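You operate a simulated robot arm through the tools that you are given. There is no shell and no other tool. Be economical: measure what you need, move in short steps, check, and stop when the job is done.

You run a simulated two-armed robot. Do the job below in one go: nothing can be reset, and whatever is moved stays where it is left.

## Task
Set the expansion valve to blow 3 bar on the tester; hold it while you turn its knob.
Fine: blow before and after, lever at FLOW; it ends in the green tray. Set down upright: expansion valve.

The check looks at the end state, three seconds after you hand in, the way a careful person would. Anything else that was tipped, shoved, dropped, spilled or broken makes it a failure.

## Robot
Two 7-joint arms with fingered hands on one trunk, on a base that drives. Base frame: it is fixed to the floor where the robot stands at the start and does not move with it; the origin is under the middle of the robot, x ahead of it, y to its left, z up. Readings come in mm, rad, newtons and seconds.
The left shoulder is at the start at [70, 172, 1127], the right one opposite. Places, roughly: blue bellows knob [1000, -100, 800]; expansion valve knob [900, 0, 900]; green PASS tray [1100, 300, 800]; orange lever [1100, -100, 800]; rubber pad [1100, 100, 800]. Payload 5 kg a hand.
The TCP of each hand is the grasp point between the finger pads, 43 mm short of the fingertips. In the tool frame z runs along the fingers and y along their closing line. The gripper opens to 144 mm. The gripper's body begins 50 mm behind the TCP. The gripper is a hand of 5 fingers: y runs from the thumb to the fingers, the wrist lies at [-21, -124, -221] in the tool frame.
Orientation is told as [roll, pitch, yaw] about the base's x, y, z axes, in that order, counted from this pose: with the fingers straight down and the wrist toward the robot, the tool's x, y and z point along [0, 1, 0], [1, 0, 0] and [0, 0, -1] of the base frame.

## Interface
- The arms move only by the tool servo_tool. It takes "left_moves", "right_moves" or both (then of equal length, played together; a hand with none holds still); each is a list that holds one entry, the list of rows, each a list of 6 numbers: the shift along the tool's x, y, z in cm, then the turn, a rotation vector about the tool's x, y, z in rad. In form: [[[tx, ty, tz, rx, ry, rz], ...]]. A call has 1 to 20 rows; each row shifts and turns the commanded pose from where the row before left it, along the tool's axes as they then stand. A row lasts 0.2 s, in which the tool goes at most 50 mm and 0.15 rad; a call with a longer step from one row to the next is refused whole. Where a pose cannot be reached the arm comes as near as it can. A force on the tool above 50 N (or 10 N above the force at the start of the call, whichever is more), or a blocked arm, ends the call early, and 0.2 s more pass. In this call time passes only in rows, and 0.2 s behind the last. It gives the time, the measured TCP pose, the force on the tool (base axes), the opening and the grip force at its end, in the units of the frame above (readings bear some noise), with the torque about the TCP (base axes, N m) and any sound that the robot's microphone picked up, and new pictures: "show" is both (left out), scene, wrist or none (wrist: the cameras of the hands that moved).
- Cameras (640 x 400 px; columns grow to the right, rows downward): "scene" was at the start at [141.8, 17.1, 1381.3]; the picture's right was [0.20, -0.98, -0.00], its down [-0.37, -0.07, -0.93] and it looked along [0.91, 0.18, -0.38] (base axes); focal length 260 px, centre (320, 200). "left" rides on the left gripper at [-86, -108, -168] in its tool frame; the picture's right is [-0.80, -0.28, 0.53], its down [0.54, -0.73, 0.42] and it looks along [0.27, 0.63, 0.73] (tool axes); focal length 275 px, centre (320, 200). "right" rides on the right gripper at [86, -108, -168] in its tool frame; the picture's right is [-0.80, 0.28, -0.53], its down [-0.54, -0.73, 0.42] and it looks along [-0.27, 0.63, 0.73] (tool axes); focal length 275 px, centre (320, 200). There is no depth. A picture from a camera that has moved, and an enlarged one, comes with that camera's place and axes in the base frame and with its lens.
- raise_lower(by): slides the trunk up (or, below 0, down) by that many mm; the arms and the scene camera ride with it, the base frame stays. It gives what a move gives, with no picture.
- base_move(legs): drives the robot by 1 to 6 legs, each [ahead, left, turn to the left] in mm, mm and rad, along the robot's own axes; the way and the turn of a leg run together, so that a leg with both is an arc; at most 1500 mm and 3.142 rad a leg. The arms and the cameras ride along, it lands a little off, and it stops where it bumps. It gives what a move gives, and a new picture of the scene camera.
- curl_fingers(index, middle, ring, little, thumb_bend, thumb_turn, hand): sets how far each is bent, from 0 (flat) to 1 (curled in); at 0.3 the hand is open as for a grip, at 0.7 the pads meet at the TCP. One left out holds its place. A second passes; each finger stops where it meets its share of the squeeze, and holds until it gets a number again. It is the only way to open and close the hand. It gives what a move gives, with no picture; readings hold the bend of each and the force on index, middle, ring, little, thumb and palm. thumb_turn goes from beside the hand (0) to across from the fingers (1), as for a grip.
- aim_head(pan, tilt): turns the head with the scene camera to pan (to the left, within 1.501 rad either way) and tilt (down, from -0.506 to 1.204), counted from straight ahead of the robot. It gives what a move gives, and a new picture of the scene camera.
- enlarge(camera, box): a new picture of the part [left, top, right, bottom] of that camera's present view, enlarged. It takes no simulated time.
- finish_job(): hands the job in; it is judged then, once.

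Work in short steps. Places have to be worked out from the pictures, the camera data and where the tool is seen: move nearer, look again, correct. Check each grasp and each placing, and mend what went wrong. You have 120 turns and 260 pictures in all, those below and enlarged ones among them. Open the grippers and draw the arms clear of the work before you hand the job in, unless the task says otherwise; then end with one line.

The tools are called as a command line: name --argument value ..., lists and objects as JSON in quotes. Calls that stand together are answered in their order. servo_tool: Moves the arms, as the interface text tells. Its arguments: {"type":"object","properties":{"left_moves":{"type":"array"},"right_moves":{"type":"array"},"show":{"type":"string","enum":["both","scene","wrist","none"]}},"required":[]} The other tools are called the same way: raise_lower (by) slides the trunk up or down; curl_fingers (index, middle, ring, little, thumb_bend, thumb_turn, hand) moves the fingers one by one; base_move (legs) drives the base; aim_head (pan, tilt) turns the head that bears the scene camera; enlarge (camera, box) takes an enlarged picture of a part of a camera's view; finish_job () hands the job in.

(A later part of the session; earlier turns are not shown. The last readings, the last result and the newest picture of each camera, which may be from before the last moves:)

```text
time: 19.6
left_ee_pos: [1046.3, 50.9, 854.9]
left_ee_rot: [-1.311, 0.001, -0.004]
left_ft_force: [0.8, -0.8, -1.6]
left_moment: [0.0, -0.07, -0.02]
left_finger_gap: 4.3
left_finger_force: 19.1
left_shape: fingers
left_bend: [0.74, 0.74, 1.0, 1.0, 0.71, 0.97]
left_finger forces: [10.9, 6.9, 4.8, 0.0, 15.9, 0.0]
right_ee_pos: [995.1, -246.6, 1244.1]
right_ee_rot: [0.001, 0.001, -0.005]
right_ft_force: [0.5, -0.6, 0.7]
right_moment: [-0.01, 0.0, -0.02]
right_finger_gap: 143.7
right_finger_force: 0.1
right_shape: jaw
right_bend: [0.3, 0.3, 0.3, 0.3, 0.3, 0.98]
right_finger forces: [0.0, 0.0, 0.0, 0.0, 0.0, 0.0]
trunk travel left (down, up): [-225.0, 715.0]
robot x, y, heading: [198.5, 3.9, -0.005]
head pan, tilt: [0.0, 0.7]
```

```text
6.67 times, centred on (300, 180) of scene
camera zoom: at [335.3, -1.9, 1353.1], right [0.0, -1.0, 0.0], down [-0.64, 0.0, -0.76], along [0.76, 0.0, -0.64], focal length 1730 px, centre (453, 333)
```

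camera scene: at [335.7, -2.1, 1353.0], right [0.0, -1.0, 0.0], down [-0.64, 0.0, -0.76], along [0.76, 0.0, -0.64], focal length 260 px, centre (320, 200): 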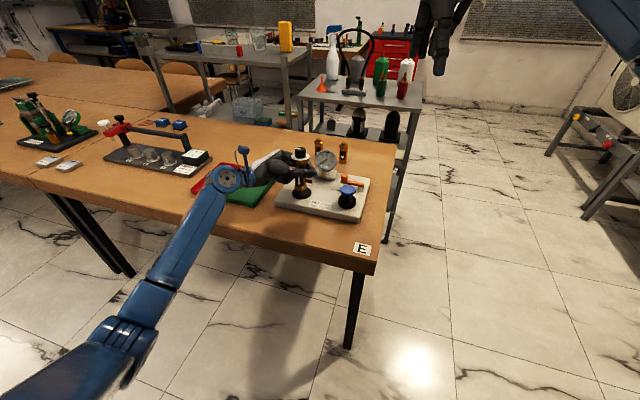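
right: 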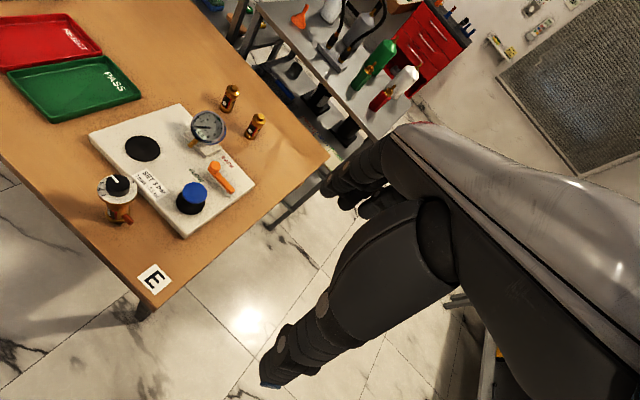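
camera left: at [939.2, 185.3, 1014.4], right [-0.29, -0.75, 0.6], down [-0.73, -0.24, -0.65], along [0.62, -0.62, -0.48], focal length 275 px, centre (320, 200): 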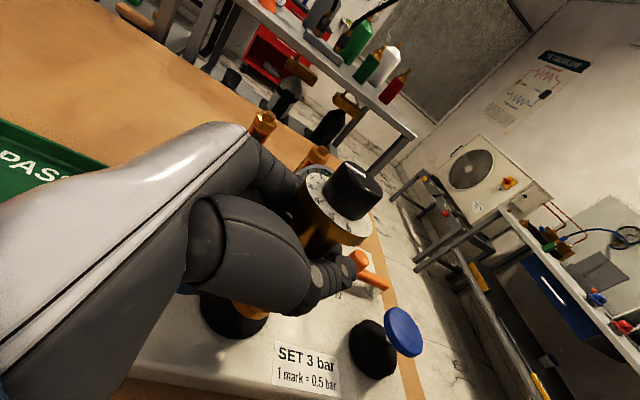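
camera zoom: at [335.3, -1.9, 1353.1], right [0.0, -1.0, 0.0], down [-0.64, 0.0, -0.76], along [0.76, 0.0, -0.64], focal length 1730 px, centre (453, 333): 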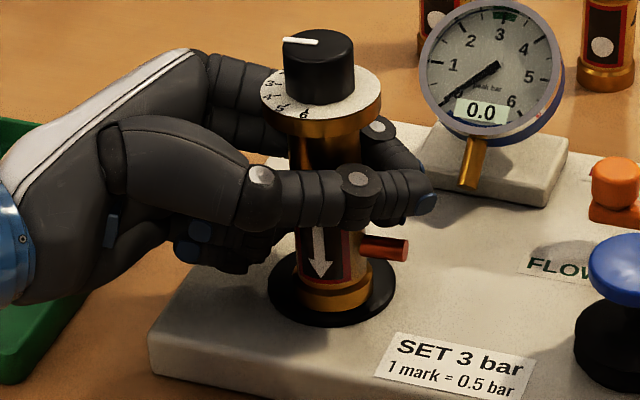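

The valve is still following the hand down, and the force is beginning to unload. Another small step.

servo_tool --left_moves '[[[0.15, 0, 0.04, 0, 0, 0], [0.15, 0, 0.04, 0, 0, 0]]]' --show "none"

enlarge --camera "scene" --box '[260, 150, 340, 210]'

enlarge --camera "right" --box '[0, 100, 240, 300]'

```text
time: 20.1
left_ee_pos: [1047.3, 51.4, 852.5]
left_ee_rot: [-1.31, -0.001, -0.003]
left_ft_force: [-1.6, -0.2, 10.0]
left_moment: [0.0, -0.15, -0.05]
left_finger_gap: 4.5
left_finger_force: 19.9
left_shape: fingers
left_bend: [0.75, 0.74, 1.0, 1.0, 0.71, 0.96]
left_finger forces: [10.4, 6.8, 6.6, 0.0, 16.7, 0.0]
right_ee_pos: [994.7, -246.8, 1244.8]
right_ee_rot: [0.0, -0.001, -0.002]
right_ft_force: [0.5, 0.0, -0.1]
right_moment: [-0.02, 0.0, 0.04]
right_finger_gap: 143.8
right_finger_force: 0.1
right_shape: jaw
right_bend: [0.3, 0.3, 0.3, 0.3, 0.3, 0.98]
right_finger forces: [0.0, 0.0, 0.1, 0.0, 0.0, 0.0]
trunk travel left (down, up): [-225.0, 715.0]
robot x, y, heading: [204.8, 0.7, -0.01]
head pan, tilt: [0.0, 0.7]
```

```text
6.67 times, centred on (300, 180) of scene
camera zoom: at [334.1, -2.1, 1353.3], right [0.0, -1.0, 0.0], down [-0.64, 0.0, -0.77], along [0.77, 0.0, -0.64], focal length 1730 px, centre (453, 333)
```

zoom: 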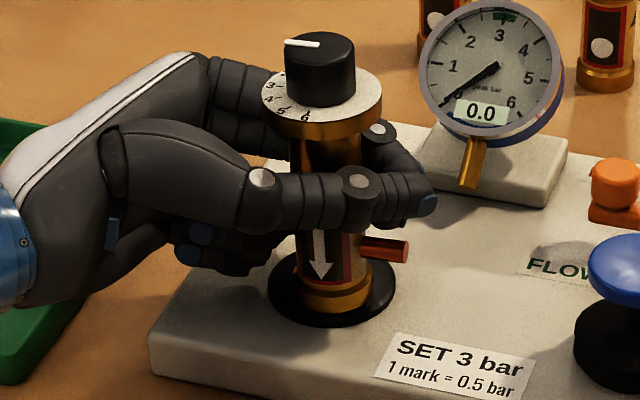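

```text
2.00 times, centred on (120, 200) of right
camera zoom: at [885.8, -161.2, 1412.2], right [0.28, -0.8, 0.53], down [-0.73, -0.54, -0.42], along [0.63, -0.27, -0.73], focal length 551 px, centre (720, 200)
```

zoom: 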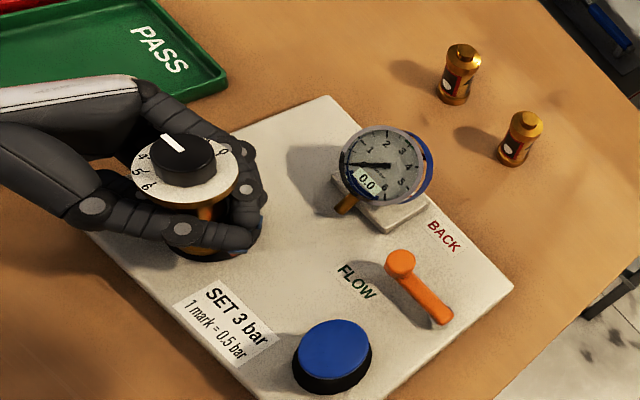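

The valve is seated with about 13 N of down force. I'll hold it there and shape the right hand into a pointing index to work the lever and bellows.

curl_fingers --hand "right" --index 0.1 --middle 1 --ring 1 --little 1 --thumb_bend 1 --thumb_turn 1

aim_head --pan -0.15 --tilt 0.5

enlarge --camera "right" --box '[0, 0, 640, 400]'

```text
time: 21.1
left_ee_pos: [1045.7, 49.5, 854.0]
left_ee_rot: [-1.311, -0.002, -0.004]
left_ft_force: [-0.9, -1.6, 15.2]
left_moment: [0.04, -0.28, -0.02]
left_finger_gap: 4.3
left_finger_force: 20.0
left_shape: fingers
left_bend: [0.75, 0.74, 1.0, 1.0, 0.71, 0.96]
left_finger forces: [9.7, 7.1, 6.8, 0.1, 17.4, 0.1]
right_ee_pos: [992.5, -248.3, 1246.0]
right_ee_rot: [0.0, 0.0, -0.003]
right_ft_force: [-0.2, 0.1, 0.2]
right_moment: [0.02, 0.01, -0.03]
right_finger_gap: 59.5
right_finger_force: 0.0
right_shape: fingers
right_bend: [0.1, 0.92, 1.0, 1.0, 1.0, 1.0]
right_finger forces: [0.1, 0.1, 0.1, 0.1, 0.0, 0.1]
trunk travel left (down, up): [-225.0, 715.0]
robot x, y, heading: [195.8, 1.6, -0.007]
head pan, tilt: [0.0, 0.7]
```

```text
time: 21.9
left_ee_pos: [1046.2, 50.4, 852.9]
left_ee_rot: [-1.31, -0.003, -0.002]
left_ft_force: [0.4, -2.5, 16.4]
left_moment: [0.05, -0.29, -0.02]
left_finger_gap: 4.4
left_finger_force: 20.2
left_shape: fingers
left_bend: [0.75, 0.74, 1.0, 1.0, 0.71, 0.96]
left_finger forces: [9.7, 7.1, 6.6, 0.1, 17.2, 0.0]
right_ee_pos: [992.4, -247.5, 1244.8]
right_ee_rot: [0.001, -0.002, -0.004]
right_ft_force: [0.2, -0.3, -1.3]
right_moment: [0.03, -0.02, -0.02]
right_finger_gap: 59.4
right_finger_force: 0.0
right_shape: fingers
right_bend: [0.1, 0.92, 1.0, 1.0, 1.0, 1.0]
right_finger forces: [0.0, 0.0, 0.0, 0.0, 0.1, 0.0]
trunk travel left (down, up): [-225.0, 715.0]
robot x, y, heading: [202.8, -0.3, -0.007]
head pan, tilt: [-0.15, 0.499]
camera scene: at [338.3, -15.9, 1370.9], right [-0.15, -0.99, 0.0], down [-0.47, 0.07, -0.88], along [0.87, -0.13, -0.48], focal length 260 px, centre (320, 200)
```

scene: 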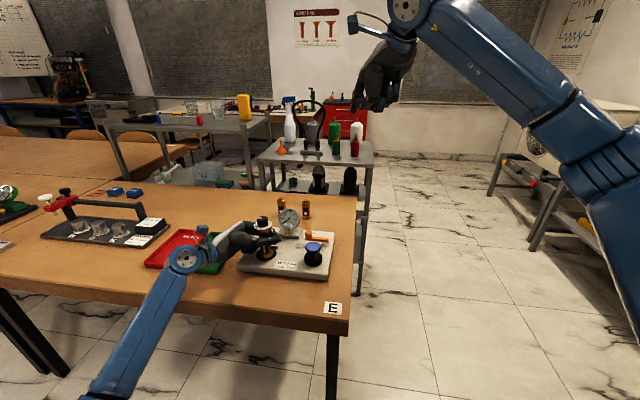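

```text
1.00 times, centred on (320, 200) of right (not enlarged: the box is as wide or as high as the picture)
camera zoom: at [885.0, -161.4, 1412.5], right [0.28, -0.8, 0.53], down [-0.73, -0.54, -0.42], along [0.63, -0.27, -0.73], focal length 275 px, centre (320, 200)
```

zoom: 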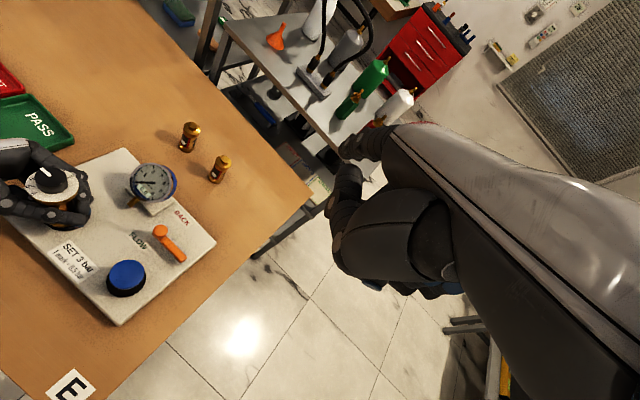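

I'll check the right hand's shape.

enlarge --camera "scene" --box '[330, 10, 450, 130]'

```text
3.33 times, centred on (390, 70) of scene
camera zoom: at [338.3, -15.9, 1370.9], right [-0.15, -0.99, 0.0], down [-0.47, 0.07, -0.88], along [0.87, -0.13, -0.48], focal length 865 px, centre (87, 633)
```

zoom: 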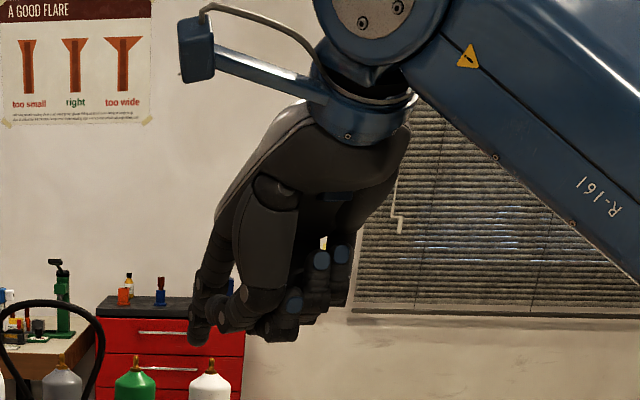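

A flat index points forward rather than down. I'll use bend 0.3 with a small hand pitch, and bring the fingertip above the far side of the lever knob at a safe height.

curl_fingers --hand "right" --index 0.3

servo_tool --right_moves '[[[0, 0, 0, 0.117, 0, 0], [0, 0, 0, 0.117, 0, 0], [0, 0, 0, 0.117, 0, 0], [1.71, 2.21, 3.31, 0, 0, 0], [1.71, 2.21, 3.31, 0, 0, 0], [1.71, 2.21, 3.31, 0, 0, 0], [1.71, 2.21, 3.31, 0, 0, 0], [1.71, 2.21, 3.31, 0, 0, 0], [1.71, 2.21, 3.31, 0, 0, 0], [1.71, 2.21, 3.31, 0, 0, 0]]]'

enlarge --camera "scene" --box '[230, 150, 390, 260]'

```text
time: 22.9
left_ee_pos: [1046.4, 50.3, 853.1]
left_ee_rot: [-1.311, -0.002, -0.003]
left_ft_force: [-1.0, -1.7, 15.9]
left_moment: [0.02, -0.28, -0.05]
left_finger_gap: 4.4
left_finger_force: 20.1
left_shape: fingers
left_bend: [0.75, 0.74, 1.0, 1.0, 0.71, 0.96]
left_finger forces: [9.7, 7.1, 6.3, 0.0, 17.1, 0.0]
right_ee_pos: [993.1, -246.6, 1244.2]
right_ee_rot: [0.0, -0.002, -0.003]
right_ft_force: [0.7, -0.5, -0.5]
right_moment: [0.02, -0.03, 0.0]
right_finger_gap: 47.1
right_finger_force: 0.0
right_shape: fingers
right_bend: [0.27, 1.0, 1.0, 1.0, 1.0, 1.0]
right_finger forces: [0.0, 0.0, 0.1, 0.0, 0.0, 0.0]
trunk travel left (down, up): [-225.0, 715.0]
robot x, y, heading: [202.3, -0.3, -0.006]
head pan, tilt: [-0.15, 0.499]
```

```text
time: 25.1
left_ee_pos: [1047.3, 50.2, 853.7]
left_ee_rot: [-1.311, 0.0, -0.003]
left_ft_force: [-0.8, -2.2, 15.0]
left_moment: [-0.04, -0.22, -0.05]
left_finger_gap: 4.3
left_finger_force: 19.9
left_shape: fingers
left_bend: [0.75, 0.74, 1.0, 1.0, 0.71, 0.96]
left_finger forces: [9.8, 7.2, 7.2, 0.0, 16.6, 0.0]
right_ee_pos: [1061.3, -125.7, 976.1]
right_ee_rot: [-0.001, 0.348, -0.003]
right_ft_force: [0.9, -0.2, -0.1]
right_moment: [-0.01, 0.05, 0.01]
right_finger_gap: 47.2
right_finger_force: 0.2
right_shape: fingers
right_bend: [0.27, 1.0, 1.0, 1.0, 1.0, 1.0]
right_finger forces: [0.0, 0.0, 0.0, 0.0, 0.0, 0.0]
trunk travel left (down, up): [-225.0, 715.0]
robot x, y, heading: [195.8, -0.1, -0.006]
head pan, tilt: [-0.15, 0.499]
camera scene: at [339.2, -15.3, 1371.0], right [-0.15, -0.99, 0.0], down [-0.47, 0.07, -0.88], along [0.87, -0.13, -0.48], focal length 260 px, centre (320, 200)
camera right: at [1016.7, -41.1, 1170.1], right [0.45, -0.8, 0.4], down [-0.83, -0.54, -0.15], along [0.34, -0.27, -0.9], focal length 275 px, centre (320, 200)
```

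scene: 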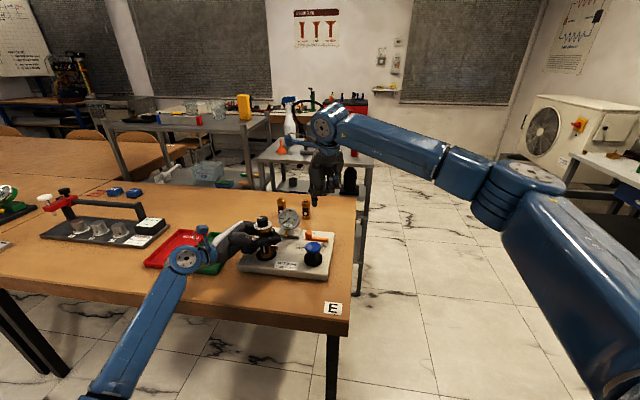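
right: 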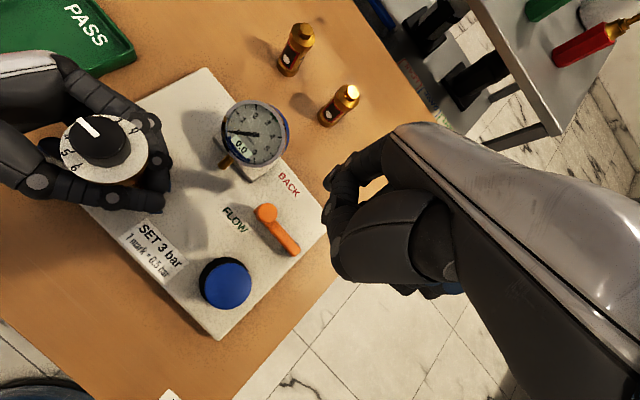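

```text
3.64 times, centred on (310, 205) of scene
camera zoom: at [339.2, -15.3, 1371.0], right [-0.15, -0.99, 0.0], down [-0.47, 0.07, -0.88], along [0.87, -0.13, -0.48], focal length 944 px, centre (356, 182)
```

zoom: 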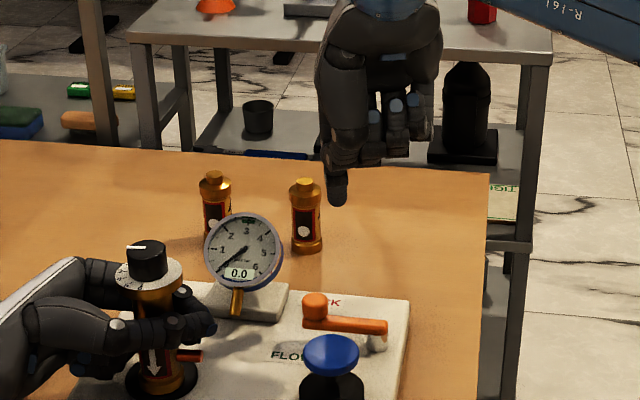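

The fingertip is near (1118, -114, 921) and the lever knob near (1091, -88). I'll lower the tip behind the knob in two steps, checking between.

servo_tool --right_moves '[[[0.8, 1.4, 2.68, 0, 0, 0], [0.8, 1.4, 2.68, 0, 0, 0]]]'

enlarge --camera "scene" --box '[250, 170, 370, 250]'

```text
time: 25.7
left_ee_pos: [1047.7, 50.3, 853.0]
left_ee_rot: [-1.312, -0.003, -0.002]
left_ft_force: [-0.5, -1.4, 14.2]
left_moment: [0.0, -0.22, -0.02]
left_finger_gap: 4.4
left_finger_force: 20.8
left_shape: fingers
left_bend: [0.75, 0.74, 1.0, 1.0, 0.71, 0.96]
left_finger forces: [9.8, 7.2, 8.1, 0.0, 16.8, 0.0]
right_ee_pos: [1067.5, -110.4, 915.5]
right_ee_rot: [0.002, 0.348, -0.003]
right_ft_force: [0.0, 0.9, 0.3]
right_moment: [0.02, -0.06, -0.02]
right_finger_gap: 47.0
right_finger_force: 0.0
right_shape: fingers
right_bend: [0.27, 1.0, 1.0, 1.0, 1.0, 1.0]
right_finger forces: [0.0, 0.1, 0.0, 0.0, 0.1, 0.1]
trunk travel left (down, up): [-225.0, 715.0]
robot x, y, heading: [200.6, 1.5, -0.006]
head pan, tilt: [-0.15, 0.499]
camera scene: at [338.7, -15.9, 1371.0], right [-0.15, -0.99, 0.0], down [-0.47, 0.07, -0.88], along [0.87, -0.13, -0.48], focal length 260 px, centre (320, 200)
camera right: at [1023.7, -25.1, 1110.1], right [0.45, -0.8, 0.4], down [-0.83, -0.54, -0.15], along [0.34, -0.27, -0.9], focal length 275 px, centre (320, 200)
```

scene: 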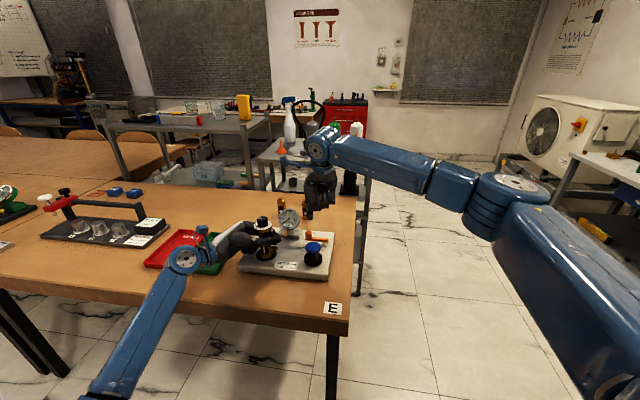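
right: 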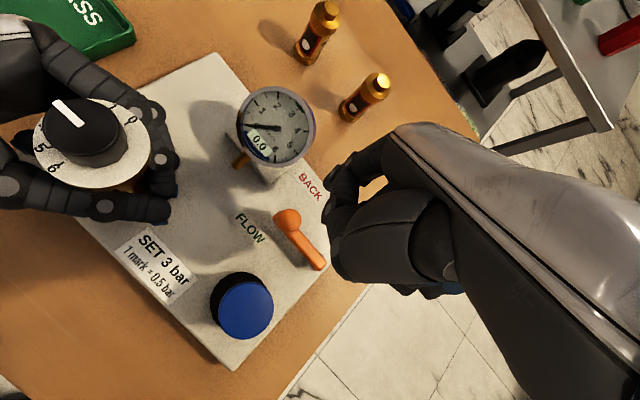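

```text
5.00 times, centred on (310, 210) of scene
camera zoom: at [338.7, -15.9, 1371.0], right [-0.15, -0.99, 0.0], down [-0.47, 0.07, -0.88], along [0.87, -0.13, -0.48], focal length 1298 px, centre (370, 150)
```

zoom: 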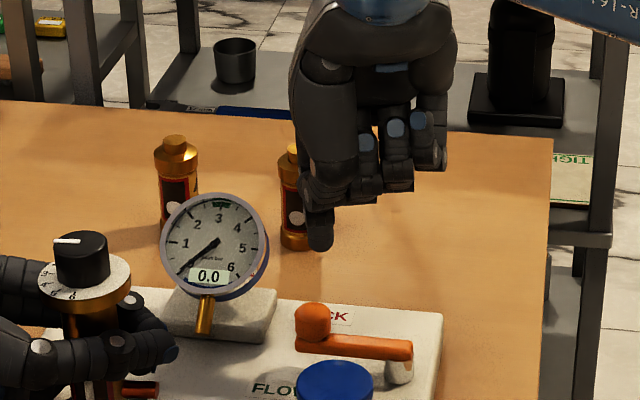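

The tip reads about (1122, -97, 862), behind the knob. I'll lower it 40 mm and then push gently toward FLOW (-x).

servo_tool --right_moves '[[[0, 0.7, 1.88, 0, 0, 0], [0, 0.7, 1.88, 0, 0, 0]]]'

enlarge --camera "scene" --box '[270, 200, 350, 260]'

```text
time: 26.3
left_ee_pos: [1047.3, 51.5, 851.8]
left_ee_rot: [-1.311, -0.002, -0.003]
left_ft_force: [-1.4, -3.5, 13.5]
left_moment: [0.07, -0.24, -0.05]
left_finger_gap: 4.5
left_finger_force: 21.8
left_shape: fingers
left_bend: [0.75, 0.74, 1.0, 1.0, 0.71, 0.96]
left_finger forces: [9.8, 7.3, 8.1, 0.0, 16.8, 0.0]
right_ee_pos: [1066.9, -111.7, 875.5]
right_ee_rot: [-0.001, 0.348, -0.004]
right_ft_force: [0.1, 0.9, 0.2]
right_moment: [-0.01, 0.01, 0.0]
right_finger_gap: 47.0
right_finger_force: 0.0
right_shape: fingers
right_bend: [0.27, 1.0, 1.0, 1.0, 1.0, 1.0]
right_finger forces: [0.0, 0.0, 0.0, 0.0, 0.1, 0.0]
trunk travel left (down, up): [-225.0, 715.0]
robot x, y, heading: [200.8, -1.8, -0.002]
head pan, tilt: [-0.15, 0.499]
camera scene: at [338.6, -15.9, 1371.0], right [-0.15, -0.99, 0.0], down [-0.47, 0.07, -0.88], along [0.87, -0.13, -0.48], focal length 260 px, centre (320, 200)
camera right: at [1022.2, -25.9, 1070.0], right [0.45, -0.8, 0.4], down [-0.83, -0.54, -0.15], along [0.34, -0.27, -0.9], focal length 275 px, centre (320, 200)
```

scene: 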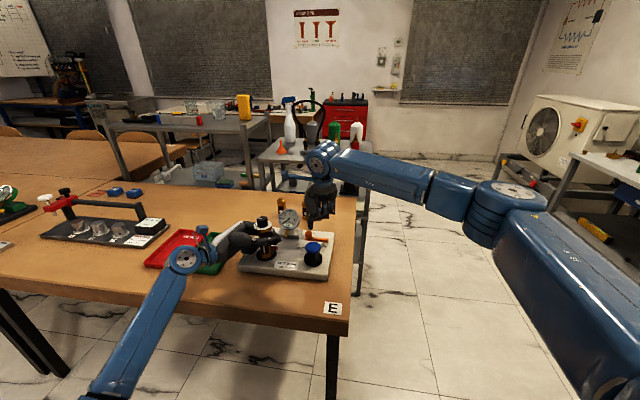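
right: 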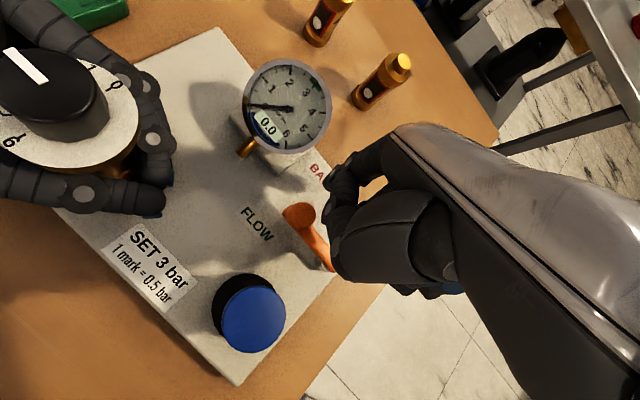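

```text
6.67 times, centred on (310, 230) of scene
camera zoom: at [338.6, -15.9, 1371.0], right [-0.15, -0.99, 0.0], down [-0.47, 0.07, -0.88], along [0.87, -0.13, -0.48], focal length 1730 px, centre (387, 0)
```

zoom: 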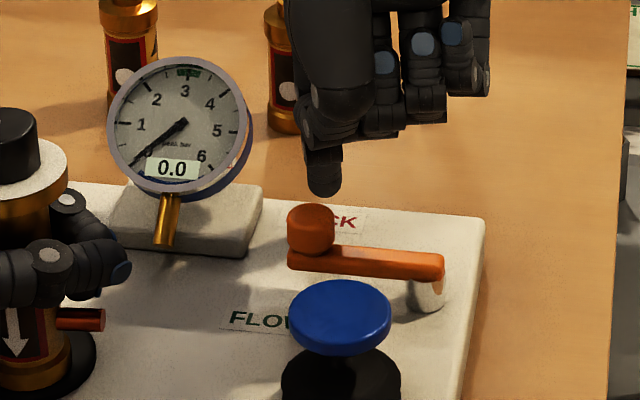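

The tip sits about 15 mm behind the knob at knob height. I'll push toward -x.

servo_tool --right_moves '[[[0, -0.47, 0.17, 0, 0, 0], [0, -0.47, 0.17, 0, 0, 0], [0, -0.47, 0.17, 0, 0, 0], [0, -0.47, 0.17, 0, 0, 0], [0, -0.47, 0.17, 0, 0, 0]]]' --show "none"

enlarge --camera "scene" --box '[270, 200, 350, 260]'

```text
time: 27.5
left_ee_pos: [1045.2, 49.6, 853.0]
left_ee_rot: [-1.31, -0.003, -0.004]
left_ft_force: [-1.1, -1.9, 13.0]
left_moment: [0.07, -0.24, 0.0]
left_finger_gap: 4.4
left_finger_force: 21.1
left_shape: fingers
left_bend: [0.75, 0.74, 1.0, 1.0, 0.71, 0.96]
left_finger forces: [9.6, 7.4, 8.8, 0.1, 16.9, 0.1]
right_ee_pos: [1042.4, -109.9, 874.3]
right_ee_rot: [-0.001, 0.351, -0.003]
right_ft_force: [0.4, 0.5, -0.8]
right_moment: [0.01, 0.0, 0.0]
right_finger_gap: 47.5
right_finger_force: 0.1
right_shape: fingers
right_bend: [0.27, 1.0, 1.0, 1.0, 1.0, 1.0]
right_finger forces: [0.0, 0.0, 0.0, 0.1, 0.1, 0.1]
trunk travel left (down, up): [-225.0, 715.0]
robot x, y, heading: [199.9, -2.6, -0.002]
head pan, tilt: [-0.15, 0.499]
```

```text
6.67 times, centred on (310, 230) of scene
camera zoom: at [338.5, -15.9, 1370.9], right [-0.15, -0.99, 0.0], down [-0.47, 0.07, -0.88], along [0.87, -0.13, -0.48], focal length 1730 px, centre (387, 0)
```

zoom: 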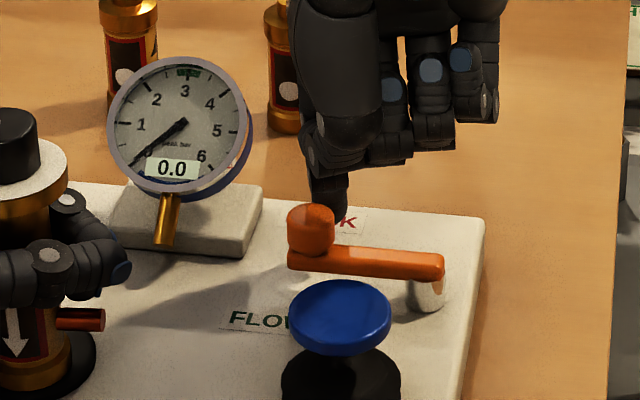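

The tip is almost at the knob, with no contact force yet. Continuing the push.

servo_tool --right_moves '[[[0, -0.47, 0.17, 0, 0, 0], [0, -0.47, 0.17, 0, 0, 0], [0, -0.38, 0.14, 0, 0, 0]]]' --show "none"

enlarge --camera "scene" --box '[270, 200, 350, 260]'

```text
time: 28.3
left_ee_pos: [1047.4, 51.2, 852.3]
left_ee_rot: [-1.309, -0.001, -0.004]
left_ft_force: [-2.5, -1.8, 14.1]
left_moment: [0.07, -0.2, -0.01]
left_finger_gap: 4.5
left_finger_force: 21.3
left_shape: fingers
left_bend: [0.75, 0.74, 1.0, 1.0, 0.71, 0.96]
left_finger forces: [9.6, 7.1, 8.5, 0.0, 16.8, 0.0]
right_ee_pos: [1029.5, -113.0, 875.2]
right_ee_rot: [-0.001, 0.349, -0.006]
right_ft_force: [6.9, -1.6, 0.6]
right_moment: [-0.03, -0.37, -0.14]
right_finger_gap: 48.0
right_finger_force: 2.6
right_shape: fingers
right_bend: [0.27, 1.0, 1.0, 1.0, 1.0, 1.0]
right_finger forces: [5.5, 0.0, 0.1, 0.0, 0.1, 0.0]
trunk travel left (down, up): [-225.0, 715.0]
robot x, y, heading: [199.8, 0.8, -0.004]
head pan, tilt: [-0.15, 0.499]
```

```text
6.67 times, centred on (310, 230) of scene
camera zoom: at [339.0, -15.9, 1370.9], right [-0.15, -0.99, 0.0], down [-0.47, 0.07, -0.88], along [0.87, -0.13, -0.48], focal length 1730 px, centre (387, 0)
```

zoom: 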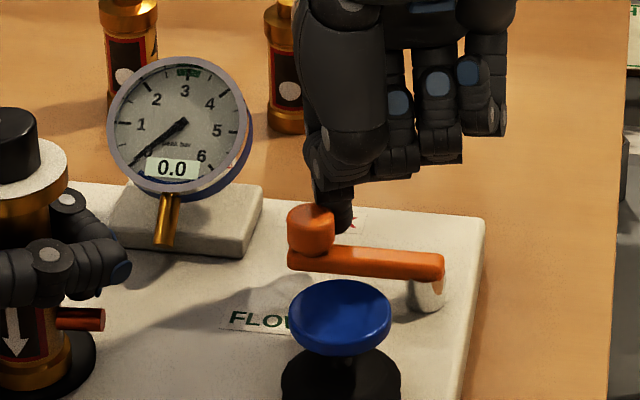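

Contact at 7 N and the lever hasn't moved yet. I'll push a bit more.

servo_tool --right_moves '[[[0, -0.3, 0.1, 0, 0, 0], [0, -0.3, 0.1, 0, 0, 0]]]' --show "none"

enlarge --camera "scene" --box '[270, 200, 350, 260]'

```text
time: 28.9
left_ee_pos: [1046.5, 50.9, 852.3]
left_ee_rot: [-1.311, 0.001, -0.003]
left_ft_force: [-2.6, -1.0, 17.0]
left_moment: [0.03, -0.18, 0.0]
left_finger_gap: 4.4
left_finger_force: 21.2
left_shape: fingers
left_bend: [0.75, 0.74, 1.0, 1.0, 0.71, 0.96]
left_finger forces: [9.4, 7.1, 8.5, 0.0, 17.1, 0.0]
right_ee_pos: [1022.9, -110.8, 874.4]
right_ee_rot: [-0.001, 0.349, -0.004]
right_ft_force: [12.3, -2.6, 0.0]
right_moment: [-0.14, -0.54, -0.37]
right_finger_gap: 50.0
right_finger_force: 5.6
right_shape: fingers
right_bend: [0.25, 1.0, 1.0, 1.0, 1.0, 1.0]
right_finger forces: [10.6, 0.1, 0.0, 0.0, 0.0, 0.0]
trunk travel left (down, up): [-225.0, 715.0]
robot x, y, heading: [198.0, -2.9, -0.003]
head pan, tilt: [-0.15, 0.499]
```

```text
6.67 times, centred on (310, 230) of scene
camera zoom: at [339.4, -16.1, 1370.9], right [-0.15, -0.99, 0.0], down [-0.47, 0.07, -0.88], along [0.87, -0.13, -0.48], focal length 1730 px, centre (387, 0)
```

zoom: 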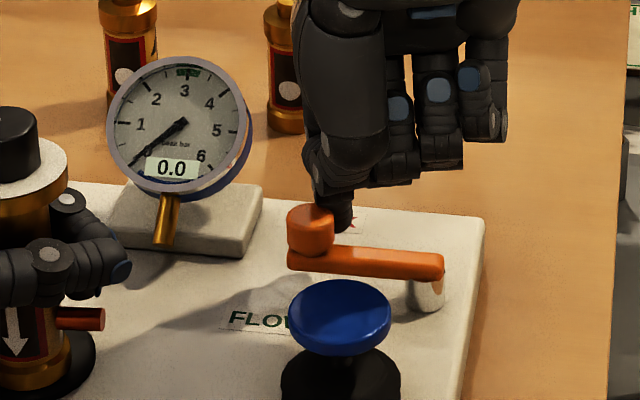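

The lever holds firm at 12 N and lies parallel to the board edge, so it's against its FLOW stop. I'll back off, rise, and make a fist above the bellows.

servo_tool --right_moves '[[[0, 1.88, -0.69, 0, 0, 0], [0, -1.03, -2.8, 0, 0, 0], [0, -1.03, -2.8, 0, 0, 0], [0, -1.03, -2.8, 0, 0, 0], [1.85, -3.24, 1.18, 0, 0, 0], [1.85, -3.24, 1.18, 0, 0, 0]]]' --show "none"

curl_fingers --hand "right" --index 1

enlarge --camera "scene" --box '[230, 150, 390, 260]'

enlarge --camera "right" --box '[0, 0, 640, 400]'

```text
time: 30.3
left_ee_pos: [1046.7, 50.4, 852.7]
left_ee_rot: [-1.31, 0.001, -0.001]
left_ft_force: [-0.4, -1.1, 13.5]
left_moment: [0.05, -0.26, 0.0]
left_finger_gap: 4.3
left_finger_force: 22.6
left_shape: fingers
left_bend: [0.75, 0.74, 1.0, 1.0, 0.71, 0.96]
left_finger forces: [9.7, 7.8, 10.0, 0.1, 16.9, 0.0]
right_ee_pos: [974.4, -73.8, 964.6]
right_ee_rot: [0.0, 0.347, -0.002]
right_ft_force: [-1.3, 0.4, 0.7]
right_moment: [0.0, -0.03, -0.03]
right_finger_gap: 47.3
right_finger_force: 0.0
right_shape: fingers
right_bend: [0.27, 1.0, 1.0, 1.0, 1.0, 1.0]
right_finger forces: [0.1, 0.0, 0.0, 0.0, 0.0, 0.0]
trunk travel left (down, up): [-225.0, 715.0]
robot x, y, heading: [195.9, -3.7, -0.005]
head pan, tilt: [-0.15, 0.499]
```

```text
time: 31.3
left_ee_pos: [1047.3, 51.1, 852.8]
left_ee_rot: [-1.31, 0.001, -0.004]
left_ft_force: [-1.2, -0.9, 12.4]
left_moment: [0.01, -0.18, -0.05]
left_finger_gap: 4.2
left_finger_force: 22.6
left_shape: fingers
left_bend: [0.75, 0.74, 1.0, 1.0, 0.71, 0.96]
left_finger forces: [9.7, 7.6, 9.9, 0.1, 16.9, 0.0]
right_ee_pos: [974.0, -73.3, 965.2]
right_ee_rot: [0.001, 0.351, -0.003]
right_ft_force: [0.1, 0.7, 0.6]
right_moment: [-0.01, -0.03, 0.01]
right_finger_gap: 24.9
right_finger_force: 0.1
right_shape: fingers
right_bend: [0.82, 1.0, 1.0, 1.0, 1.0, 1.0]
right_finger forces: [0.0, 0.1, 0.0, 0.0, 0.0, 0.1]
trunk travel left (down, up): [-225.0, 715.0]
robot x, y, heading: [199.6, 2.4, -0.0]
head pan, tilt: [-0.15, 0.499]
```

```text
3.64 times, centred on (310, 205) of scene
camera zoom: at [338.7, -15.8, 1370.9], right [-0.15, -0.99, 0.0], down [-0.47, 0.07, -0.88], along [0.87, -0.13, -0.48], focal length 944 px, centre (356, 182)
```

zoom: 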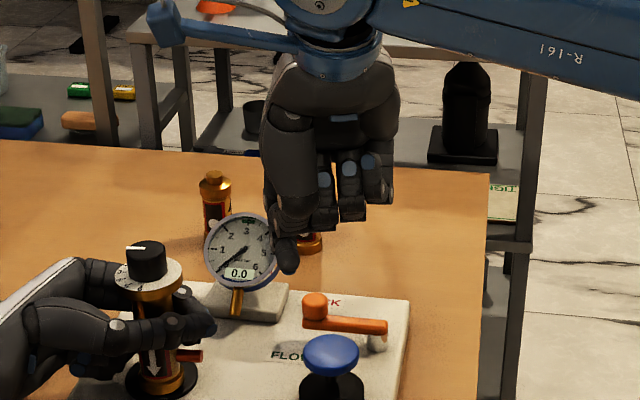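

```text
1.00 times, centred on (320, 200) of right (not enlarged: the box is as wide or as high as the picture)
camera zoom: at [930.5, 11.9, 1158.7], right [0.45, -0.8, 0.4], down [-0.83, -0.54, -0.15], along [0.34, -0.27, -0.9], focal length 275 px, centre (320, 200)
```

zoom: 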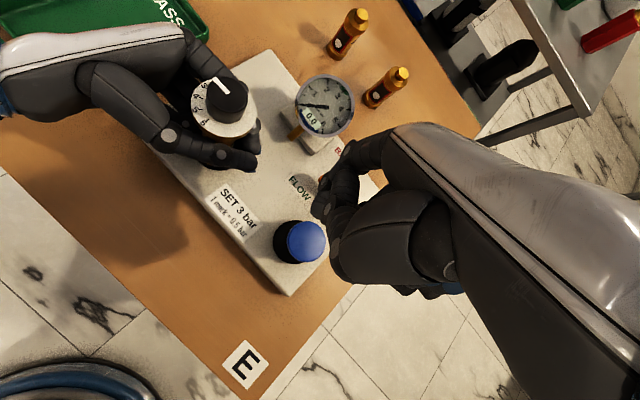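

The index is blocked by the thumb. I'll open the thumb, curl the index fully, then close the thumb over it.

curl_fingers --hand "right" --index 1 --thumb_bend 0.3

curl_fingers --hand "right" --index 1 --thumb_bend 0.9

enlarge --camera "scene" --box '[250, 150, 378, 250]'

```text
time: 32.3
left_ee_pos: [1047.1, 52.0, 853.3]
left_ee_rot: [-1.31, 0.0, -0.003]
left_ft_force: [-0.7, -1.4, 12.9]
left_moment: [0.01, -0.22, -0.03]
left_finger_gap: 4.2
left_finger_force: 21.7
left_shape: fingers
left_bend: [0.75, 0.74, 1.0, 1.0, 0.71, 0.96]
left_finger forces: [9.7, 7.5, 10.0, 0.1, 16.9, 0.0]
right_ee_pos: [974.6, -74.2, 963.7]
right_ee_rot: [-0.001, 0.348, -0.003]
right_ft_force: [-0.4, -0.3, 0.6]
right_moment: [0.01, -0.01, -0.01]
right_finger_gap: 98.8
right_finger_force: 0.0
right_shape: fingers
right_bend: [1.0, 1.0, 1.0, 1.0, 0.3, 0.98]
right_finger forces: [0.0, 0.1, 0.1, 0.0, 0.0, 0.0]
trunk travel left (down, up): [-225.0, 715.0]
robot x, y, heading: [195.5, 2.8, -0.002]
head pan, tilt: [-0.15, 0.499]
```

```text
time: 33.3
left_ee_pos: [1046.8, 51.0, 852.1]
left_ee_rot: [-1.311, -0.001, -0.003]
left_ft_force: [-0.7, -1.1, 11.7]
left_moment: [0.04, -0.25, -0.04]
left_finger_gap: 4.3
left_finger_force: 22.1
left_shape: fingers
left_bend: [0.75, 0.74, 1.0, 1.0, 0.71, 0.96]
left_finger forces: [9.7, 7.5, 10.1, 0.0, 16.8, 0.0]
right_ee_pos: [975.3, -73.6, 964.1]
right_ee_rot: [-0.003, 0.351, -0.004]
right_ft_force: [0.2, -0.1, -0.4]
right_moment: [0.02, 0.01, 0.0]
right_finger_gap: 59.1
right_finger_force: 0.1
right_shape: fingers
right_bend: [1.0, 1.0, 1.0, 1.0, 0.85, 1.0]
right_finger forces: [0.0, 0.0, 0.1, 0.0, 0.0, 0.0]
trunk travel left (down, up): [-225.0, 715.0]
robot x, y, heading: [198.7, -0.2, -0.004]
head pan, tilt: [-0.15, 0.499]
```

```text
4.00 times, centred on (314, 200) of scene
camera zoom: at [338.7, -15.7, 1370.9], right [-0.15, -0.99, 0.0], down [-0.47, 0.07, -0.88], along [0.87, -0.13, -0.48], focal length 1038 px, centre (344, 200)
```

zoom: 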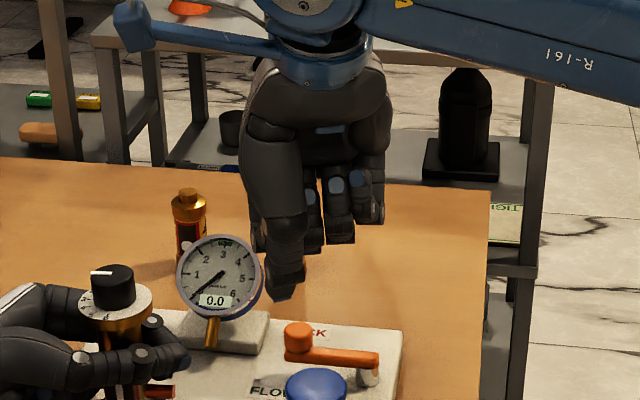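

The thumb is the lowest part, so I'll move it beside the hand to let the knuckles press.

curl_fingers --hand "right" --thumb_bend 0.0 --thumb_turn 0

enlarge --camera "scene" --box '[250, 150, 378, 250]'

enlarge --camera "right" --box '[0, 0, 640, 400]'

```text
time: 34.3
left_ee_pos: [1046.6, 50.7, 852.3]
left_ee_rot: [-1.311, -0.001, -0.003]
left_ft_force: [-1.4, -0.6, 11.6]
left_moment: [0.02, -0.21, -0.05]
left_finger_gap: 4.4
left_finger_force: 22.7
left_shape: fingers
left_bend: [0.75, 0.74, 1.0, 1.0, 0.71, 0.96]
left_finger forces: [9.8, 7.5, 10.1, 0.0, 16.7, 0.0]
right_ee_pos: [975.0, -73.5, 963.7]
right_ee_rot: [0.0, 0.351, -0.004]
right_ft_force: [0.2, 0.1, -0.3]
right_moment: [-0.01, 0.0, -0.04]
right_finger_gap: 146.9
right_finger_force: 0.1
right_shape: fingers
right_bend: [1.0, 1.0, 1.0, 1.0, 0.0, 0.0]
right_finger forces: [0.0, 0.0, 0.1, 0.1, 0.0, 0.0]
trunk travel left (down, up): [-225.0, 715.0]
robot x, y, heading: [197.9, -0.2, -0.003]
head pan, tilt: [-0.15, 0.499]
```

```text
4.00 times, centred on (314, 200) of scene
camera zoom: at [338.7, -15.7, 1370.9], right [-0.15, -0.99, 0.0], down [-0.47, 0.07, -0.88], along [0.87, -0.13, -0.48], focal length 1038 px, centre (344, 200)
```

zoom: 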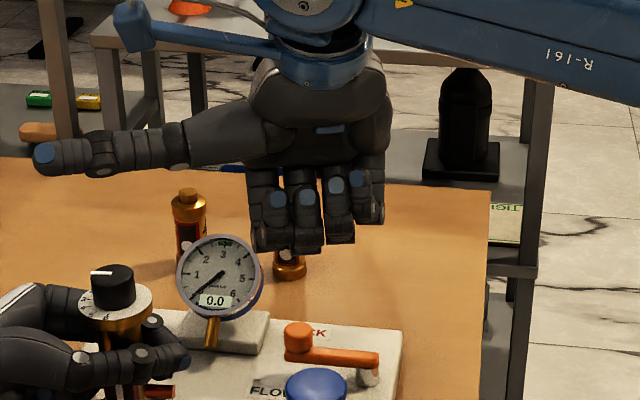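

```text
1.00 times, centred on (320, 200) of right (not enlarged: the box is as wide or as high as the picture)
camera zoom: at [930.5, 12.0, 1158.7], right [0.45, -0.8, 0.4], down [-0.83, -0.54, -0.15], along [0.34, -0.27, -0.9], focal length 275 px, centre (320, 200)
```

zoom: 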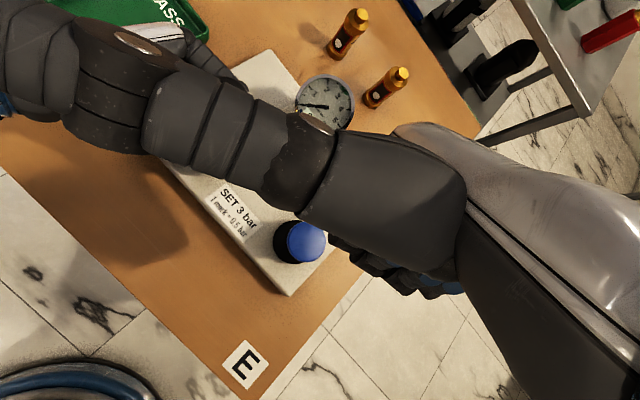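

The thumb sticks out toward the left hand, so I'll curl it while it's turned aside.

curl_fingers --hand "right" --thumb_bend 1 --thumb_turn 0

enlarge --camera "scene" --box '[250, 150, 378, 250]'

enlarge --camera "right" --box '[0, 0, 640, 400]'

```text
time: 35.3
left_ee_pos: [1045.9, 51.2, 852.8]
left_ee_rot: [-1.313, 0.001, -0.006]
left_ft_force: [-0.5, -2.3, 11.3]
left_moment: [0.04, -0.22, -0.03]
left_finger_gap: 4.4
left_finger_force: 22.9
left_shape: fingers
left_bend: [0.75, 0.74, 1.0, 1.0, 0.71, 0.96]
left_finger forces: [9.7, 7.5, 10.1, 0.0, 16.8, 0.1]
right_ee_pos: [973.4, -72.6, 963.2]
right_ee_rot: [0.0, 0.352, -0.003]
right_ft_force: [0.6, 0.2, 0.6]
right_moment: [0.03, 0.0, -0.02]
right_finger_gap: 70.1
right_finger_force: 0.0
right_shape: fingers
right_bend: [1.0, 1.0, 1.0, 1.0, 1.0, 0.0]
right_finger forces: [0.1, 0.0, 0.0, 0.0, 0.0, 0.1]
trunk travel left (down, up): [-225.0, 715.0]
robot x, y, heading: [199.9, -3.9, -0.001]
head pan, tilt: [-0.15, 0.499]
```

```text
4.00 times, centred on (314, 200) of scene
camera zoom: at [338.7, -15.7, 1370.9], right [-0.15, -0.99, 0.0], down [-0.47, 0.07, -0.88], along [0.87, -0.13, -0.48], focal length 1038 px, centre (344, 200)
```

zoom: 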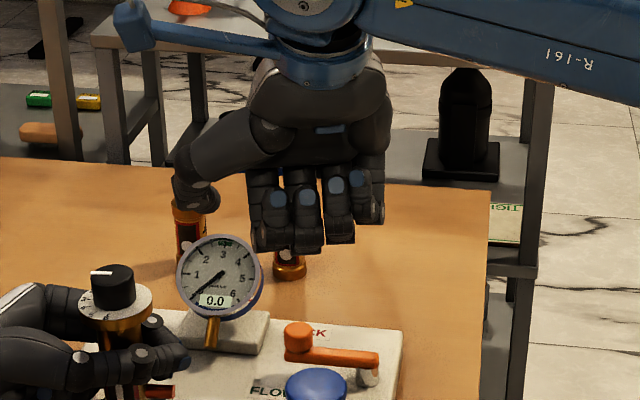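

```text
1.00 times, centred on (320, 200) of right (not enlarged: the box is as wide or as high as the picture)
camera zoom: at [930.5, 11.9, 1158.7], right [0.45, -0.8, 0.4], down [-0.83, -0.54, -0.15], along [0.34, -0.27, -0.9], focal length 275 px, centre (320, 200)
```

zoom: 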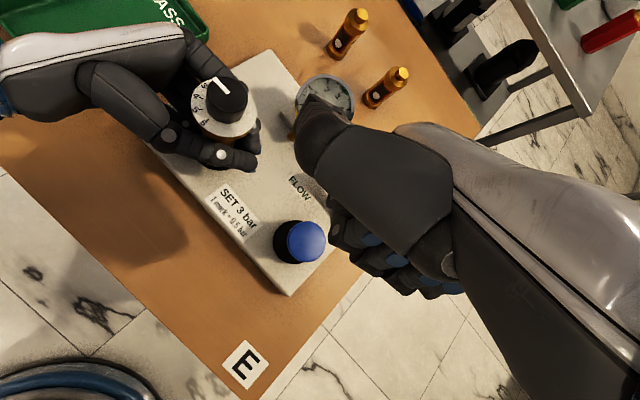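

That's a compact fist with knuckle bottoms near (988, -80, 972). I'll shift it slightly and lower to just above the bellows.

servo_tool --right_moves '[[[-0.47, 1.35, 3.4, 0, 0, 0], [-0.47, 1.35, 3.4, 0, 0, 0], [-0.47, 1.35, 3.4, 0, 0, 0]]]'

enlarge --camera "scene" --box '[250, 180, 378, 280]'

```text
time: 36.1
left_ee_pos: [1045.9, 50.7, 852.4]
left_ee_rot: [-1.309, 0.001, -0.003]
left_ft_force: [-0.6, -0.4, 11.6]
left_moment: [0.09, -0.2, -0.02]
left_finger_gap: 4.4
left_finger_force: 22.0
left_shape: fingers
left_bend: [0.75, 0.74, 1.0, 1.0, 0.71, 0.96]
left_finger forces: [9.5, 7.1, 10.3, 0.0, 16.8, 0.1]
right_ee_pos: [975.5, -87.9, 854.2]
right_ee_rot: [0.002, 0.349, -0.002]
right_ft_force: [-0.1, -0.8, 0.1]
right_moment: [0.01, 0.0, 0.0]
right_finger_gap: 70.1
right_finger_force: 0.0
right_shape: fingers
right_bend: [1.0, 1.0, 1.0, 1.0, 1.0, 0.0]
right_finger forces: [0.1, 0.1, 0.0, 0.0, 0.0, 0.1]
trunk travel left (down, up): [-225.0, 715.0]
robot x, y, heading: [198.9, -2.4, -0.002]
head pan, tilt: [-0.15, 0.499]
camera scene: at [339.2, -16.2, 1371.0], right [-0.15, -0.99, 0.0], down [-0.47, 0.07, -0.88], along [0.87, -0.13, -0.48], focal length 260 px, centre (320, 200)
camera right: at [931.5, -1.1, 1049.1], right [0.45, -0.8, 0.4], down [-0.83, -0.54, -0.15], along [0.34, -0.27, -0.9], focal length 275 px, centre (320, 200)
```

scene: 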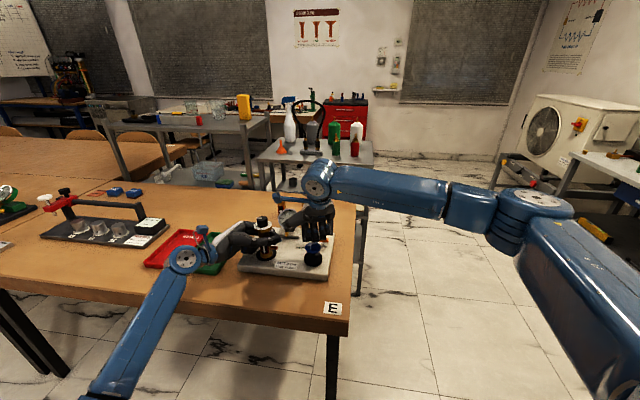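
right: 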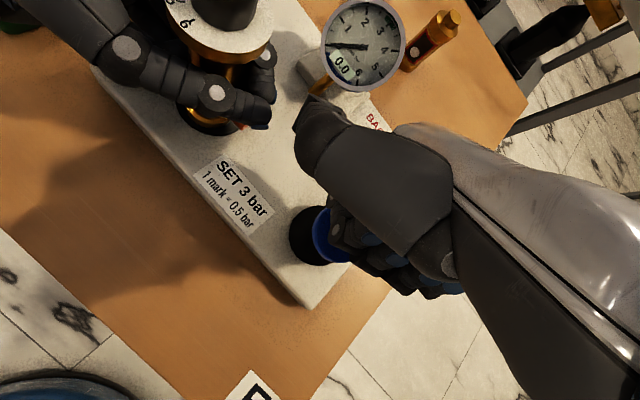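

```text
4.00 times, centred on (314, 230) of scene
camera zoom: at [339.2, -16.2, 1371.0], right [-0.15, -0.99, 0.0], down [-0.47, 0.07, -0.88], along [0.87, -0.13, -0.48], focal length 1038 px, centre (344, 80)
```

zoom: 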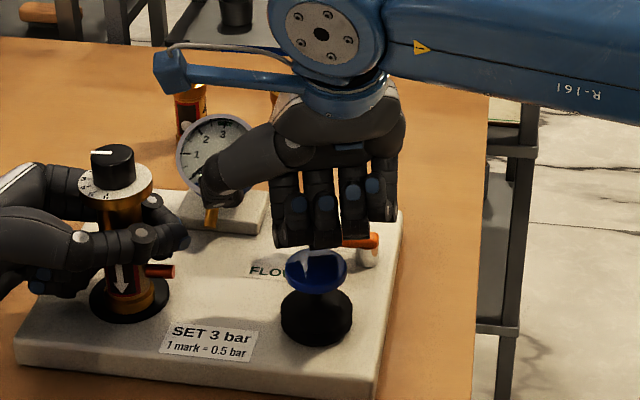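

The knuckles are over the blue disk. I'll press down slowly, watching force and gauge.

servo_tool --right_moves '[[[0, 0.17, 0.47, 0, 0, 0], [0, 0.17, 0.47, 0, 0, 0], [0, 0.17, 0.47, 0, 0, 0], [0, 0.17, 0.47, 0, 0, 0], [0, 0.17, 0.47, 0, 0, 0], [0, 0.17, 0.47, 0, 0, 0]]]'

enlarge --camera "right" --box '[300, 0, 420, 90]'

```text
time: 37.5
left_ee_pos: [1046.2, 51.2, 852.6]
left_ee_rot: [-1.309, 0.002, -0.004]
left_ft_force: [2.0, -1.2, 6.9]
left_moment: [0.02, -0.25, -0.03]
left_finger_gap: 4.1
left_finger_force: 23.3
left_shape: fingers
left_bend: [0.75, 0.74, 1.0, 1.0, 0.71, 0.96]
left_finger forces: [9.6, 8.0, 12.0, 0.0, 16.7, 0.0]
right_ee_pos: [978.6, -87.9, 827.1]
right_ee_rot: [0.003, 0.347, -0.002]
right_ft_force: [1.8, -0.9, 16.5]
right_moment: [-0.24, -0.58, 0.0]
right_finger_gap: 69.7
right_finger_force: 8.5
right_shape: fingers
right_bend: [1.0, 1.0, 1.0, 1.0, 1.0, 0.0]
right_finger forces: [0.1, 16.1, 0.1, 0.1, 0.0, 0.0]
trunk travel left (down, up): [-225.0, 715.0]
robot x, y, heading: [201.1, -1.8, -0.003]
head pan, tilt: [-0.15, 0.499]
heard: click
camera scene: at [338.0, -15.5, 1371.2], right [-0.15, -0.99, 0.0], down [-0.47, 0.07, -0.88], along [0.87, -0.13, -0.48], focal length 260 px, centre (320, 200)
camera right: at [933.2, -2.1, 1021.2], right [0.45, -0.8, 0.4], down [-0.83, -0.54, -0.15], along [0.34, -0.27, -0.9], focal length 275 px, centre (320, 200)
```

scene: 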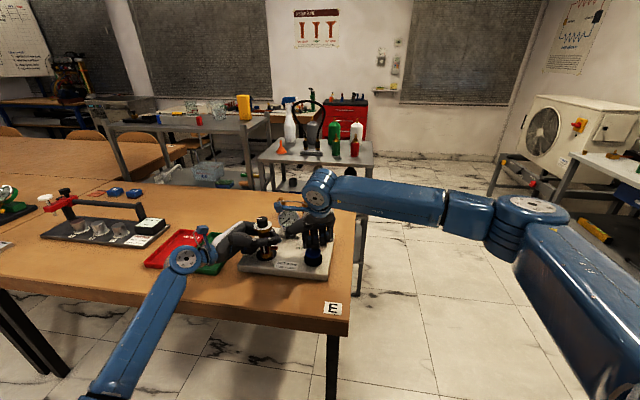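
right: 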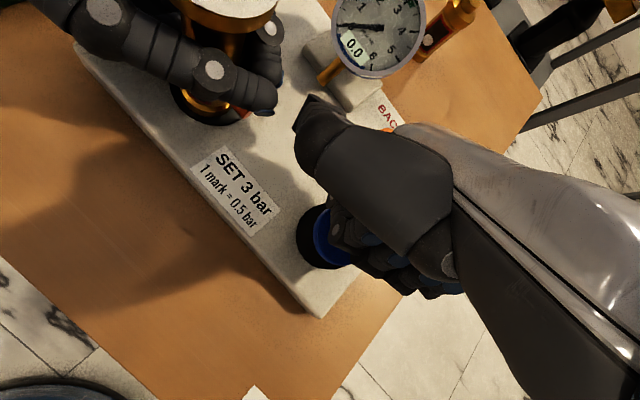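

```text
4.44 times, centred on (360, 45) of right
camera zoom: at [933.2, -2.1, 1021.2], right [0.45, -0.8, 0.4], down [-0.83, -0.54, -0.15], along [0.34, -0.27, -0.9], focal length 1224 px, centre (142, 889)
```

zoom: 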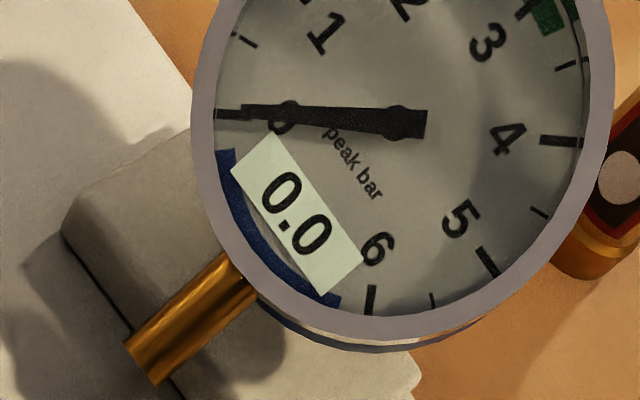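

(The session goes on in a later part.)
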